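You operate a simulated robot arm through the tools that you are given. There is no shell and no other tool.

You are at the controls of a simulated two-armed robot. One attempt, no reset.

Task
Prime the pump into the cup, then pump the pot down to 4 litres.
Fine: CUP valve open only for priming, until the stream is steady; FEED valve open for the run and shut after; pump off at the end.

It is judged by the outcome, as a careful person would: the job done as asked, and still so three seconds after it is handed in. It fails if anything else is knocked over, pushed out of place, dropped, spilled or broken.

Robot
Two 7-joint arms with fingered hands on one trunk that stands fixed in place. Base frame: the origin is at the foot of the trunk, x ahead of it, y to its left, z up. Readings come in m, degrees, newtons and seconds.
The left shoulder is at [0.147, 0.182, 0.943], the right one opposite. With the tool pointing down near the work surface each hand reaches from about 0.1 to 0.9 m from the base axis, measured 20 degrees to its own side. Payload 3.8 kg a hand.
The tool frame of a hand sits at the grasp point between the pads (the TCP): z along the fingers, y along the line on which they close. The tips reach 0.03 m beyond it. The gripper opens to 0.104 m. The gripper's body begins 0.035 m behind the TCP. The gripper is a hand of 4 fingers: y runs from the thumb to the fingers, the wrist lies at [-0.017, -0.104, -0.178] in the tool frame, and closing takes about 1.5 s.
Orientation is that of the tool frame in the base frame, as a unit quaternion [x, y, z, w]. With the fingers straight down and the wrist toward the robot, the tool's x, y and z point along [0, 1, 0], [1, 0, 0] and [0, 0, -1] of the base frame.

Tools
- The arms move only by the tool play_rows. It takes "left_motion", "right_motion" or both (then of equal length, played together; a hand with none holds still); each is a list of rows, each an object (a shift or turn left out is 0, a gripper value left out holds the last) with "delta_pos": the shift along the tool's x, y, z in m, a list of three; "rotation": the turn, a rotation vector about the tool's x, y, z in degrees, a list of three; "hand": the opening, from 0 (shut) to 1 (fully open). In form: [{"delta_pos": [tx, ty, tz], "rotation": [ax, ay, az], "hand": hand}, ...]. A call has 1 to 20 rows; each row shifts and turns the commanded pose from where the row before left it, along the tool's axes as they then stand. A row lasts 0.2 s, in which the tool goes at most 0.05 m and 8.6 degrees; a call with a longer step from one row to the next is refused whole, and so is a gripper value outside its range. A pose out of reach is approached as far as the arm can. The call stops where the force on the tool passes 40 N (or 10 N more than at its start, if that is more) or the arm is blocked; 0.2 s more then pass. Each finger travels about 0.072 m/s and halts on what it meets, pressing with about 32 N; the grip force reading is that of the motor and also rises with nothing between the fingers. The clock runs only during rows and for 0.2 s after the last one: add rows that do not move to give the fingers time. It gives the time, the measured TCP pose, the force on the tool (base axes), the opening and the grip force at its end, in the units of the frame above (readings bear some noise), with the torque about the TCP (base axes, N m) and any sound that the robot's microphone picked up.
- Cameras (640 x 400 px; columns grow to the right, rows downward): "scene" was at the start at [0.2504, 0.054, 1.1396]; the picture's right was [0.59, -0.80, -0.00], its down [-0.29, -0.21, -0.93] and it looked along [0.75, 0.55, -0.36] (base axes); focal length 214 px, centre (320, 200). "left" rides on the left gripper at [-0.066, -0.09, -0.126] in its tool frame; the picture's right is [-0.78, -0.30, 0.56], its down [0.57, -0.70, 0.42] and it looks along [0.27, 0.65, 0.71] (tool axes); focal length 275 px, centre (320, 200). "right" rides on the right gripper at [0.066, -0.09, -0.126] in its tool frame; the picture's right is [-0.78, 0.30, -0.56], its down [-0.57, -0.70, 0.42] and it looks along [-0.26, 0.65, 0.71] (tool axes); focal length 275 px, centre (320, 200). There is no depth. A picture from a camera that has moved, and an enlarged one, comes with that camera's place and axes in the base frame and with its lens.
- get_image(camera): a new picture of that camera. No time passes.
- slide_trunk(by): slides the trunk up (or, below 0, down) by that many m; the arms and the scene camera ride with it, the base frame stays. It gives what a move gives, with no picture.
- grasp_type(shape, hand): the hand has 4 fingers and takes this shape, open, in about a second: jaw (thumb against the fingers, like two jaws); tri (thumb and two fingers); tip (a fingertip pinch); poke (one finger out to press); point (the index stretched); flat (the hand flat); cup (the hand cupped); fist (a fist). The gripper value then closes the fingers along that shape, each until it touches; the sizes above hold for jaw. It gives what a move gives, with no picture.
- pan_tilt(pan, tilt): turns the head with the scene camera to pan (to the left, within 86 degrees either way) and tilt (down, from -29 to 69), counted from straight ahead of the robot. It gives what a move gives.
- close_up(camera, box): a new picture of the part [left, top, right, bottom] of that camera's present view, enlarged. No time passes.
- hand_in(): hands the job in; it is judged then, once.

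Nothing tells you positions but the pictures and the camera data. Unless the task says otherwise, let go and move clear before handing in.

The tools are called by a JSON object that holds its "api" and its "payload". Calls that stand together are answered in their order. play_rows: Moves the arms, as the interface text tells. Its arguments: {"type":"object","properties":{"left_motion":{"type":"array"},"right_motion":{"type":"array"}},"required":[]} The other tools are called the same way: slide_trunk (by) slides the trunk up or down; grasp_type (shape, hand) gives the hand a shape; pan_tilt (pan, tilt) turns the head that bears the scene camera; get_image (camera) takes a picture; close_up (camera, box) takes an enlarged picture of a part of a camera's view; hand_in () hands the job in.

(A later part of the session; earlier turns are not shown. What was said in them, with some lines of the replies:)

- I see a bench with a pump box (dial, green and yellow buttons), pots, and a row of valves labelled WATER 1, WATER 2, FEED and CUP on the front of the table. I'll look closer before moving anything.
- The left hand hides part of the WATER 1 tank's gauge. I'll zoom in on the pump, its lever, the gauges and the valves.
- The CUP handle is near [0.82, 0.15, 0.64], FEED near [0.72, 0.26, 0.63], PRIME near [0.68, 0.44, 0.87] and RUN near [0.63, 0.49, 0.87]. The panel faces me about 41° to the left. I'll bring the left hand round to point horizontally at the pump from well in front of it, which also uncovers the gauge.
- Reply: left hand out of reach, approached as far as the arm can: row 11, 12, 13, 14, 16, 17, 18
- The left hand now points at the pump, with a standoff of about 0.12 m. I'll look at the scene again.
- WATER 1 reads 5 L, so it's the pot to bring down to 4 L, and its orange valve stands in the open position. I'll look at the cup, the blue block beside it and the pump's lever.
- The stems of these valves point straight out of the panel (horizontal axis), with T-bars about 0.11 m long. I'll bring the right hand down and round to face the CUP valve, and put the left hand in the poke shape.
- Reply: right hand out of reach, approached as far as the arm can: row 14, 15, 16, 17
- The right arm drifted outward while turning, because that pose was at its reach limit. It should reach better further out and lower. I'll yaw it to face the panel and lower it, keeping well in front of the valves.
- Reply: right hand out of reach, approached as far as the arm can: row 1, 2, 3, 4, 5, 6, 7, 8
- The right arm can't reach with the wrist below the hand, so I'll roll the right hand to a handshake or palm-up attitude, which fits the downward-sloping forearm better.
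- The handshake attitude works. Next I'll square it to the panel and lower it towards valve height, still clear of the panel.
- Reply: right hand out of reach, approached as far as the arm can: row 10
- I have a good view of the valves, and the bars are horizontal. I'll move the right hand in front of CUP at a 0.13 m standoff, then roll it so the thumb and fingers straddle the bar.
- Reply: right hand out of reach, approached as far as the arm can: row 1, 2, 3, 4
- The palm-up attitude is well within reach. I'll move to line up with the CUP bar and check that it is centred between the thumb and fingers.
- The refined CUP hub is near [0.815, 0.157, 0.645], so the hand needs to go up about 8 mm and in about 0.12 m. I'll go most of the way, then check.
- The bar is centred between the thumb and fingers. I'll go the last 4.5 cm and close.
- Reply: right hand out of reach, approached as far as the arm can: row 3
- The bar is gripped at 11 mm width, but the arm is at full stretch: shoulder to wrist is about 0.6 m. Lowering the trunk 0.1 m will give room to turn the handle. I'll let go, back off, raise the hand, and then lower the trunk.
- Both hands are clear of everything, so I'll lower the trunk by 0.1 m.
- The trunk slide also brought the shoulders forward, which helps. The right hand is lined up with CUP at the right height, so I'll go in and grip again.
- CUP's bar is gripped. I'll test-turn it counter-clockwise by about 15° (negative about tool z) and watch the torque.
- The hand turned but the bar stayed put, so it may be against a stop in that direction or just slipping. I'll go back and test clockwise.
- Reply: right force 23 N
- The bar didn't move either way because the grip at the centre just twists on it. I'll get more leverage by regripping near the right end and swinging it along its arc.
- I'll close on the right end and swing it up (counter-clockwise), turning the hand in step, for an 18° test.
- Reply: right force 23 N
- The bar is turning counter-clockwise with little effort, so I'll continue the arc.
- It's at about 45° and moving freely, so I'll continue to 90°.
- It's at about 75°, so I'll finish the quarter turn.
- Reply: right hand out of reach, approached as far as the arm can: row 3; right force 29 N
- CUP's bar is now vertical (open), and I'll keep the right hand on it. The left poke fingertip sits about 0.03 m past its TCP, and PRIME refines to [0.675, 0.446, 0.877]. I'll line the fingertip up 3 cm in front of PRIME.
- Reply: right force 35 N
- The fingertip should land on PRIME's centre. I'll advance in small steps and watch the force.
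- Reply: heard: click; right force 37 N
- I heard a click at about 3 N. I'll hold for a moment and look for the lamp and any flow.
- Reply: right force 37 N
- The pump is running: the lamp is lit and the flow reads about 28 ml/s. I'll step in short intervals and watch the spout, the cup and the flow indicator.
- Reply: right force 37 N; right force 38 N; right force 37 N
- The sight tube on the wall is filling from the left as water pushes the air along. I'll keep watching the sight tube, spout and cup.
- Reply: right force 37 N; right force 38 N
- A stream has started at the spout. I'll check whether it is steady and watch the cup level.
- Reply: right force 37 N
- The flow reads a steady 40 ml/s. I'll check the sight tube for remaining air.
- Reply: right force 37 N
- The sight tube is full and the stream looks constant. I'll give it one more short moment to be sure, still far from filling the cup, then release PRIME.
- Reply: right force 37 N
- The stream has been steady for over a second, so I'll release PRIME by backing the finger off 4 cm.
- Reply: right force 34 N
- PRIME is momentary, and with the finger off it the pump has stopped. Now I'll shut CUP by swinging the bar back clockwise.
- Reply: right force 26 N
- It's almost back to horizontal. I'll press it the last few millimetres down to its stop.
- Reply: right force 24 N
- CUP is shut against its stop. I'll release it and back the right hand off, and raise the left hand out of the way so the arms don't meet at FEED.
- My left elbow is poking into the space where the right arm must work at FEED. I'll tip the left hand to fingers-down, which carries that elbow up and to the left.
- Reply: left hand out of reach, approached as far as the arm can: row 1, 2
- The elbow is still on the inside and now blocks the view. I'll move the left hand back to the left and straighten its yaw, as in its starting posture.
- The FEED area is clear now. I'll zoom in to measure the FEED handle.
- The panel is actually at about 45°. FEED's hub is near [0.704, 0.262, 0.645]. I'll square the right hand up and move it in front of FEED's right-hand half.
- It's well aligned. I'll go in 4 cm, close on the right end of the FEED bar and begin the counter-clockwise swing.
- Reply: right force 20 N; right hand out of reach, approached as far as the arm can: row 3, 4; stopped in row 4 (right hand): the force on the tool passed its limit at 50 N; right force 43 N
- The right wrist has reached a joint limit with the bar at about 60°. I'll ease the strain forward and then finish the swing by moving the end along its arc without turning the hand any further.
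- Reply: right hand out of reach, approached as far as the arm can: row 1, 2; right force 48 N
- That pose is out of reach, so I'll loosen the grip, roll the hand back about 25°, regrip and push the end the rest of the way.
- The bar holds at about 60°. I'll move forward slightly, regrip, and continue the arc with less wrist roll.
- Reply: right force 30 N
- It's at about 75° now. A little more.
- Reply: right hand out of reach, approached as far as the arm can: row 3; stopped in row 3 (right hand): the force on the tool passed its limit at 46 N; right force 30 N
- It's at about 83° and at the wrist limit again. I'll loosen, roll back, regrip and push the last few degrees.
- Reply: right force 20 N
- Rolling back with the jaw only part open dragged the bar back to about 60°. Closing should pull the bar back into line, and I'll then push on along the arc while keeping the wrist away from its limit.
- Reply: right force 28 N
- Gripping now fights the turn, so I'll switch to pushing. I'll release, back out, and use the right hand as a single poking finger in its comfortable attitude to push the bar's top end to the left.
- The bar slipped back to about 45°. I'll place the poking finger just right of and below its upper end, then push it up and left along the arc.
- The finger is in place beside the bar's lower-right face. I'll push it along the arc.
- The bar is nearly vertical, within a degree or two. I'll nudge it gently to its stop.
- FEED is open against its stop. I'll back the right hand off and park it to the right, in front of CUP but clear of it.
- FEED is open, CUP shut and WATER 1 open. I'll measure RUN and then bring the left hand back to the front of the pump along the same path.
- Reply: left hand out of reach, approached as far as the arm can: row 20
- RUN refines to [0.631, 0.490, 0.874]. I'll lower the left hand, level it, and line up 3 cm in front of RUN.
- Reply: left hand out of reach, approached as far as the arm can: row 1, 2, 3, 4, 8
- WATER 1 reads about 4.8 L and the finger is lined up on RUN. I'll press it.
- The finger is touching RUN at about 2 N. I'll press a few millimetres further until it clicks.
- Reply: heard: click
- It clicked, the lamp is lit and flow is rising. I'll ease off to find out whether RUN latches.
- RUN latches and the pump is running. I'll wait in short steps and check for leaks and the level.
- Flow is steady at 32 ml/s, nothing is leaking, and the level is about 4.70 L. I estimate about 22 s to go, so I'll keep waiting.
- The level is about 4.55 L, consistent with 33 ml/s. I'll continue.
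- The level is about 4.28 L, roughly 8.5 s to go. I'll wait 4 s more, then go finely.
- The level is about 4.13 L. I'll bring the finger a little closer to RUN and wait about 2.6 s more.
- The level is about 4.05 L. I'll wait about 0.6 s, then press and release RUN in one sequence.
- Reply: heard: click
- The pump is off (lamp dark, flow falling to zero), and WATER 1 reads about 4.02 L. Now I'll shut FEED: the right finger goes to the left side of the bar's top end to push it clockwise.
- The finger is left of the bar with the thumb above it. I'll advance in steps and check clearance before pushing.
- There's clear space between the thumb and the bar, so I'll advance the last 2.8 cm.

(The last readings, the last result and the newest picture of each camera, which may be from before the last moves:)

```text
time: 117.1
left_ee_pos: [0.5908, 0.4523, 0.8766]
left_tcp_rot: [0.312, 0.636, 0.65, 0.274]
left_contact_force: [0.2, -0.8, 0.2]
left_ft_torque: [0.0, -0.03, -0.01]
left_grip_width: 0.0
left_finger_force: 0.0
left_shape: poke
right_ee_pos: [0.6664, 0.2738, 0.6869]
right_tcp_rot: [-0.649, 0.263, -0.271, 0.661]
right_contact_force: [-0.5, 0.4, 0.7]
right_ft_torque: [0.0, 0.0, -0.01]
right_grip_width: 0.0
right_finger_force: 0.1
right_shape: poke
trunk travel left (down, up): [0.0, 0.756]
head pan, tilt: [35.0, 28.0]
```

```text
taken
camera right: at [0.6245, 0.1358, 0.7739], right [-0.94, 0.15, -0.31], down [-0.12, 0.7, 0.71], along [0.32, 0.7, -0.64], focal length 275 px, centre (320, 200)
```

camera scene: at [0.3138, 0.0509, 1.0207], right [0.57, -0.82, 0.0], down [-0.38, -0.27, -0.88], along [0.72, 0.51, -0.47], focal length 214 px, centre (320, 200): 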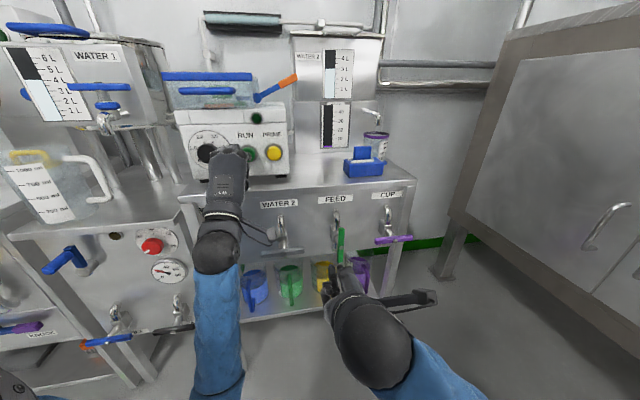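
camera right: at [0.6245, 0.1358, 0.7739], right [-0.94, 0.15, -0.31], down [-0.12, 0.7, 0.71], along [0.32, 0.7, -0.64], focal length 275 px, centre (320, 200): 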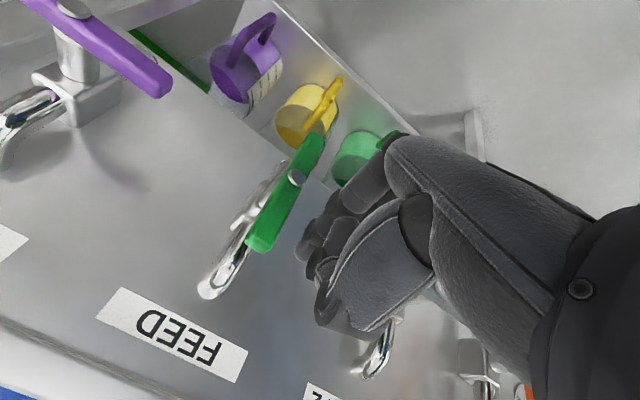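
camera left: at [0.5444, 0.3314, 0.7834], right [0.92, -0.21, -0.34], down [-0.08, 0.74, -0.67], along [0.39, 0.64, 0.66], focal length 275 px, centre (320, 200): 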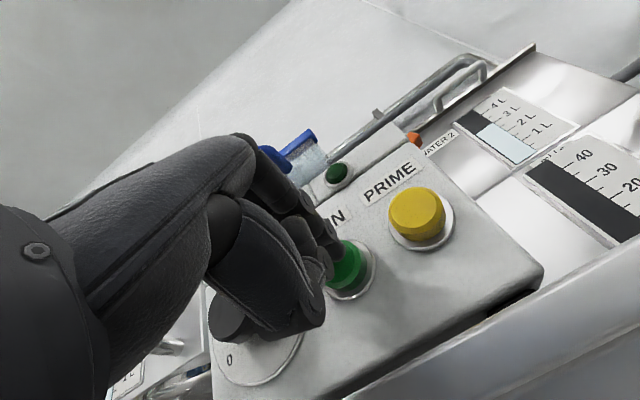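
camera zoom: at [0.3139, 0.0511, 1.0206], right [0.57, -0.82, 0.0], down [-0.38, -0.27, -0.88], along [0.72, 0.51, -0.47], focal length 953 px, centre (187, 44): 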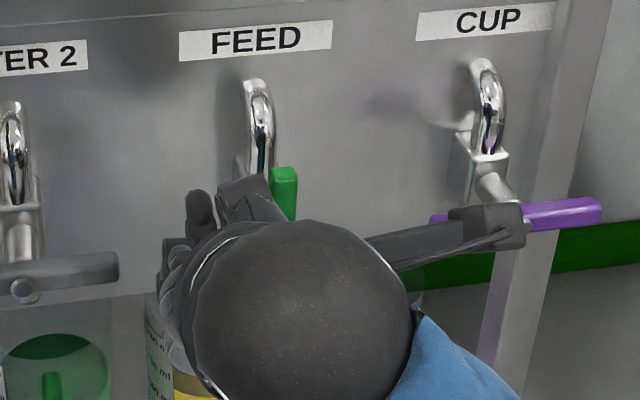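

The finger is beside the bar's left face. I'll push right along the arc, first to about 55–60°.

{"api": "play_rows", "payload": {"right_motion": [{"delta_pos": [0.008, 0, 0]}, {"delta_pos": [0.008, 0, 0]}, {"delta_pos": [0.006, -0.002, 0]}, {"delta_pos": [0.006, -0.0015, 0]}, {"delta_pos": [0.006, 0, 0]}, {"delta_pos": [0.006, 0, 0]}]}}

{"api": "close_up", "payload": {"camera": "scene", "box": [290, 190, 410, 280]}}

{"api": "get_image", "payload": {"camera": "right"}}

```text
time: 118.5
left_ee_pos: [0.5891, 0.4524, 0.8767]
left_tcp_rot: [0.313, 0.636, 0.65, 0.275]
left_contact_force: [0.1, -0.5, -0.5]
left_ft_torque: [0.01, 0.01, -0.04]
left_grip_width: 0.0
left_finger_force: 0.1
left_shape: poke
right_ee_pos: [0.6938, 0.2453, 0.6918]
right_tcp_rot: [-0.649, 0.263, -0.27, 0.66]
right_contact_force: [-2.2, -1.2, 0.4]
right_ft_torque: [0.01, -0.01, -0.06]
right_grip_width: 0.0
right_finger_force: 0.1
right_shape: poke
trunk travel left (down, up): [0.0, 0.756]
head pan, tilt: [35.0, 28.0]
```

```text
4.44 times, centred on (350, 235) of scene
camera zoom: at [0.3137, 0.0511, 1.0207], right [0.57, -0.82, 0.0], down [-0.38, -0.27, -0.88], along [0.72, 0.51, -0.47], focal length 953 px, centre (187, 44)
```

zoom: 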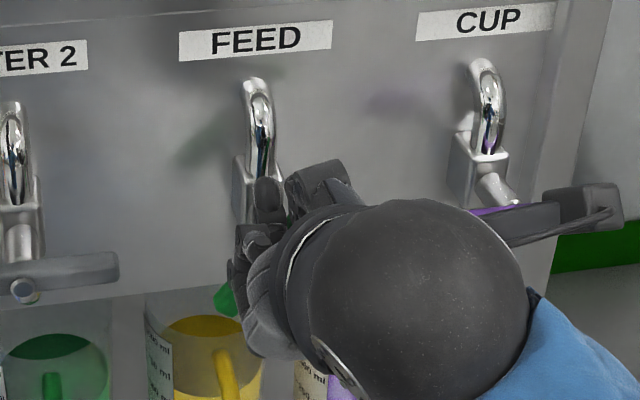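

```text
taken
camera right: at [0.6521, 0.1077, 0.778], right [-0.94, 0.15, -0.31], down [-0.13, 0.7, 0.71], along [0.32, 0.7, -0.64], focal length 275 px, centre (320, 200)
```

right: 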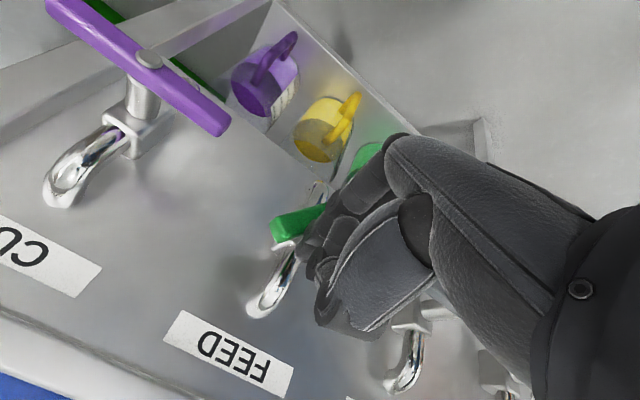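

The bar is turning clockwise with little force. I'll continue down towards horizontal.

{"api": "play_rows", "payload": {"right_motion": [{"delta_pos": [0.006, 0.0014, 0]}, {"delta_pos": [0.0058, 0.0014, 0]}, {"delta_pos": [0.0053, 0.0028, 0]}, {"delta_pos": [0.0053, 0.0028, 0]}, {"delta_pos": [0.0044, 0.0041, 0]}, {"delta_pos": [0.0044, 0.0041, 0]}, {"delta_pos": [0.0031, 0.0052, 0]}, {"delta_pos": [0.003, 0.0051, 0]}]}}

{"api": "close_up", "payload": {"camera": "scene", "box": [290, 190, 410, 280]}}

{"api": "get_image", "payload": {"camera": "right"}}

```text
time: 120.3
left_ee_pos: [0.5876, 0.4525, 0.8786]
left_tcp_rot: [0.312, 0.635, 0.651, 0.275]
left_contact_force: [0.3, 0.9, 1.0]
left_ft_torque: [-0.01, 0.0, 0.0]
left_grip_width: 0.0002
left_finger_force: 0.0
left_shape: poke
right_ee_pos: [0.7206, 0.2201, 0.6667]
right_tcp_rot: [-0.647, 0.261, -0.271, 0.663]
right_contact_force: [-10.1, -3.6, 13.3]
right_ft_torque: [0.14, 0.02, 0.13]
right_grip_width: 0.0
right_finger_force: 0.0
right_shape: poke
trunk travel left (down, up): [0.0, 0.756]
head pan, tilt: [35.0, 28.0]
```

```text
4.44 times, centred on (350, 235) of scene
camera zoom: at [0.312, 0.0505, 1.0215], right [0.57, -0.82, 0.0], down [-0.38, -0.27, -0.88], along [0.72, 0.51, -0.47], focal length 953 px, centre (187, 44)
```

zoom: 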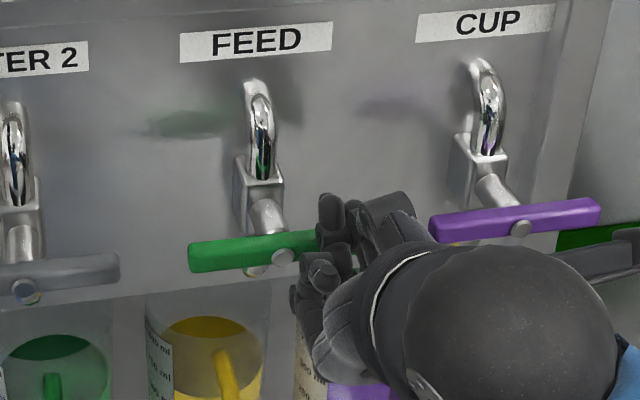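

```text
taken
camera right: at [0.6783, 0.0816, 0.7532], right [-0.94, 0.14, -0.31], down [-0.13, 0.69, 0.71], along [0.32, 0.71, -0.63], focal length 275 px, centre (320, 200)
```

right: 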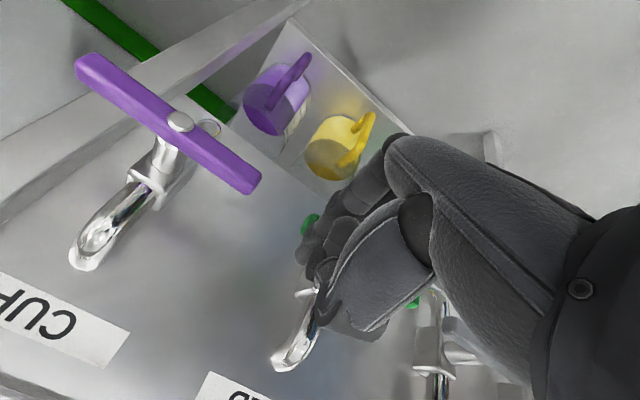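

FEED's bar is horizontal and against its stop. I'll back the right hand off and draw the left hand back from the buttons, then check everything.

{"api": "play_rows", "payload": {"right_motion": [{"delta_pos": [0, -0.008, 0]}, {"delta_pos": [0, 0, -0.03]}, {"delta_pos": [0, 0, -0.03]}, {"delta_pos": [0, 0, -0.03]}, {"delta_pos": [0, 0, -0.03]}, {"delta_pos": [0.04, 0, 0]}, {"delta_pos": [0.04, 0, 0]}, {"delta_pos": [0.04, 0, 0]}, {"delta_pos": [0, 0, 0]}], "left_motion": [{"delta_pos": [0, 0, -0.01]}, {"delta_pos": [0, 0, -0.01]}, {"delta_pos": [0, 0, 0]}, {}, {}, {}, {}, {}, {}]}}

{"api": "get_image", "payload": {"camera": "scene"}}

{"api": "close_up", "payload": {"camera": "scene", "box": [190, 170, 430, 300]}}

{"api": "close_up", "payload": {"camera": "scene", "box": [180, 0, 420, 200]}}

{"api": "close_up", "payload": {"camera": "scene", "box": [20, 60, 68, 90]}}

```text
time: 122.3
left_ee_pos: [0.5747, 0.4387, 0.8773]
left_tcp_rot: [0.313, 0.636, 0.65, 0.274]
left_contact_force: [-0.6, -0.4, 1.1]
left_ft_torque: [0.01, 0.0, 0.01]
left_grip_width: 0.0
left_finger_force: 0.1
left_shape: poke
right_ee_pos: [0.7218, 0.048, 0.6694]
right_tcp_rot: [-0.649, 0.263, -0.27, 0.661]
right_contact_force: [0.4, -0.7, 0.3]
right_ft_torque: [0.0, 0.0, 0.01]
right_grip_width: 0.0002
right_finger_force: 0.1
right_shape: poke
trunk travel left (down, up): [0.0, 0.756]
head pan, tilt: [35.0, 28.0]
```

```text
taken
camera scene: at [0.3139, 0.051, 1.0206], right [0.57, -0.82, 0.0], down [-0.38, -0.27, -0.88], along [0.72, 0.51, -0.47], focal length 214 px, centre (320, 200)
```

scene: 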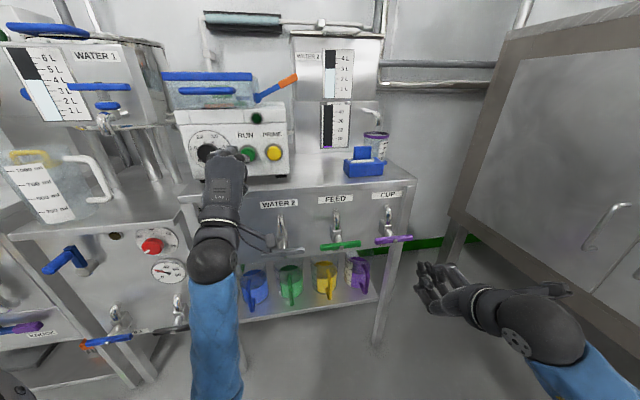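

```text
2.67 times, centred on (310, 235) of scene
camera zoom: at [0.3139, 0.051, 1.0206], right [0.57, -0.82, 0.0], down [-0.38, -0.27, -0.88], along [0.72, 0.51, -0.47], focal length 572 px, centre (347, 107)
```

zoom: 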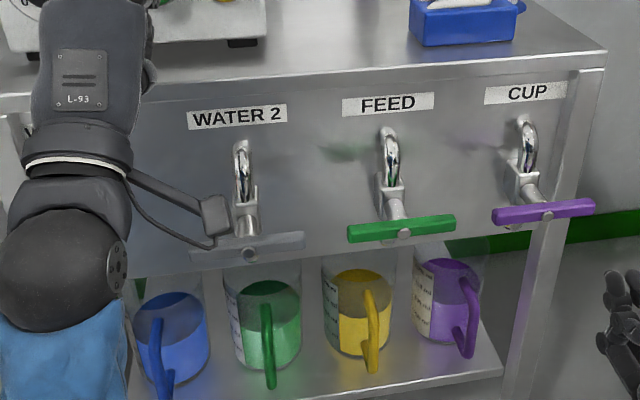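

```text
2.00 times, centred on (300, 100) of scene
camera zoom: at [0.3139, 0.051, 1.0206], right [0.57, -0.82, 0.0], down [-0.38, -0.27, -0.88], along [0.72, 0.51, -0.47], focal length 429 px, centre (360, 400)
```

zoom: 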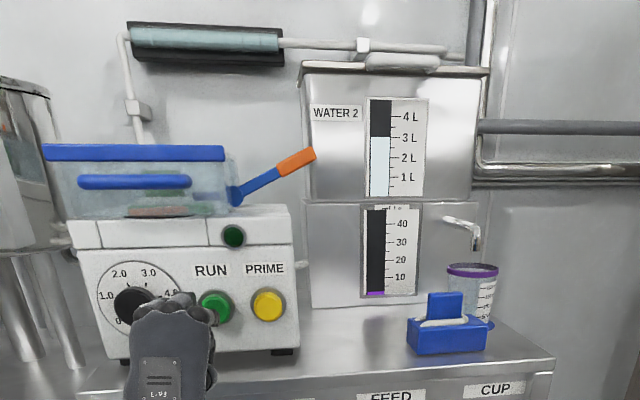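

```text
13.33 times, centred on (44, 75) of scene
camera zoom: at [0.3139, 0.051, 1.0206], right [0.57, -0.82, 0.0], down [-0.38, -0.27, -0.88], along [0.72, 0.51, -0.47], focal length 2860 px, centre (4000, 1867)
```

zoom: 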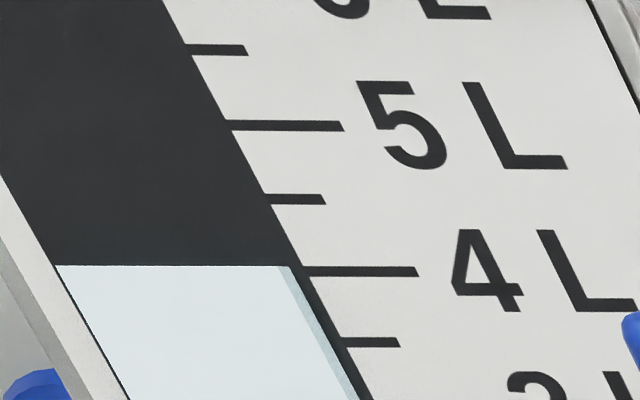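

FEED and CUP are both shut, the pump is off, WATER 1 holds at about 4.02 L, and nothing has been spilled or moved. I'll draw the left hand a little further clear and take a last look over a couple of seconds.

{"api": "play_rows", "payload": {"left_motion": [{"delta_pos": [-0.01, 0, -0.015]}, {"delta_pos": [-0.01, 0, -0.015]}, {}, {}, {}, {}, {}, {}]}}

{"api": "get_image", "payload": {"camera": "scene"}}

{"api": "close_up", "payload": {"camera": "scene", "box": [300, 90, 420, 190]}}

{"api": "close_up", "payload": {"camera": "scene", "box": [0, 20, 160, 140]}}

```text
time: 124.1
left_ee_pos: [0.5788, 0.4081, 0.8727]
left_tcp_rot: [0.312, 0.636, 0.65, 0.274]
left_contact_force: [-0.5, 0.3, 0.1]
left_ft_torque: [0.03, -0.03, 0.0]
left_grip_width: 0.0
left_finger_force: 0.1
left_shape: poke
left hand out of reach, approached as far as the arm can: row 1, 2
right_ee_pos: [0.7216, 0.0485, 0.6692]
right_tcp_rot: [-0.649, 0.262, -0.27, 0.661]
right_contact_force: [-0.5, 0.4, 0.2]
right_ft_torque: [-0.02, 0.01, 0.02]
right_grip_width: 0.0
right_finger_force: 0.1
right_shape: poke
trunk travel left (down, up): [0.0, 0.756]
head pan, tilt: [35.0, 28.0]
```

```text
taken
camera scene: at [0.3139, 0.0511, 1.0206], right [0.57, -0.82, 0.0], down [-0.38, -0.27, -0.88], along [0.72, 0.51, -0.47], focal length 214 px, centre (320, 200)
```

scene: 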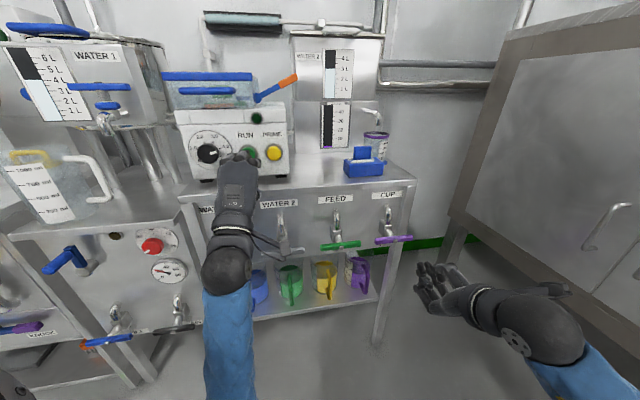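

```text
4.00 times, centred on (360, 140) of scene
camera zoom: at [0.3139, 0.0511, 1.0206], right [0.57, -0.82, 0.0], down [-0.38, -0.27, -0.88], along [0.72, 0.51, -0.47], focal length 858 px, centre (160, 440)
```

zoom: 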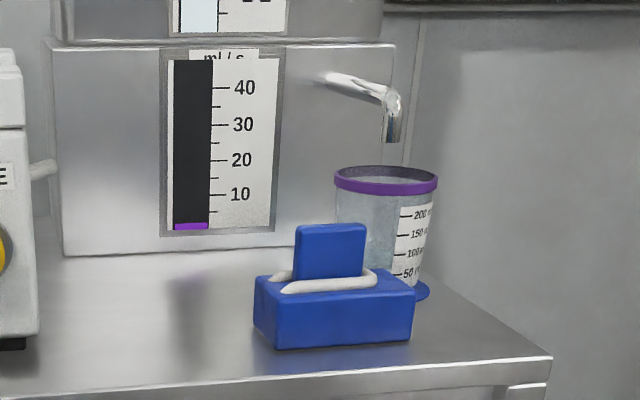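

```text
3.33 times, centred on (80, 80) of scene
camera zoom: at [0.3139, 0.0511, 1.0206], right [0.57, -0.82, 0.0], down [-0.38, -0.27, -0.88], along [0.72, 0.51, -0.47], focal length 715 px, centre (1120, 600)
```

zoom: 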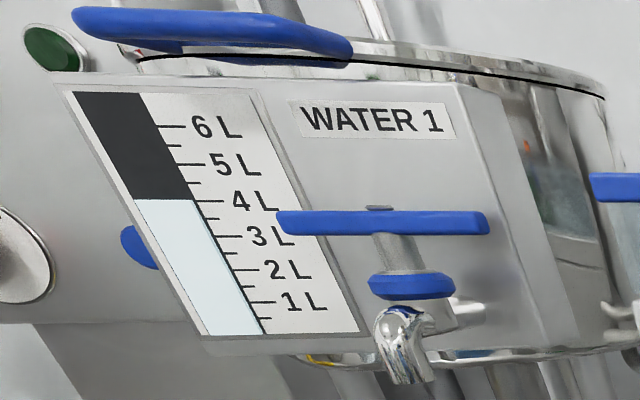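

The pump is off with flow at zero, FEED and CUP are shut, and the pot sits at the 4 L mark. The cup isn't overfilled, nothing is disturbed, and both hands are clear, so I'm handing in.

{"api": "hand_in", "payload": {}}

```text
The job is handed in.
```

I primed the pump into the cup and then pumped the pot (WATER 1) down to about 4.02 L on its gauge. I've handed the job in, but no verdict came back.

- **Priming:** I opened CUP, held PRIME until the sight tube was full and the stream had been steady for over a second, then released PRIME and shut CUP. The cup did not overflow.
- **Pump run:** FEED was open for the whole run, with RUN on at about 33 ml/s. I stopped the pump at the 4 L mark and then shut FEED.
- **State at hand-in:** The pump was off with flow at zero, and CUP and FEED were both shut. I saw nothing spilled or pushed out of place, and both hands were clear of the equipment.

I took WATER 1 as the pot because WATER 2 held only 3 L. Its valve already looked open when I started, so I left it as it was.
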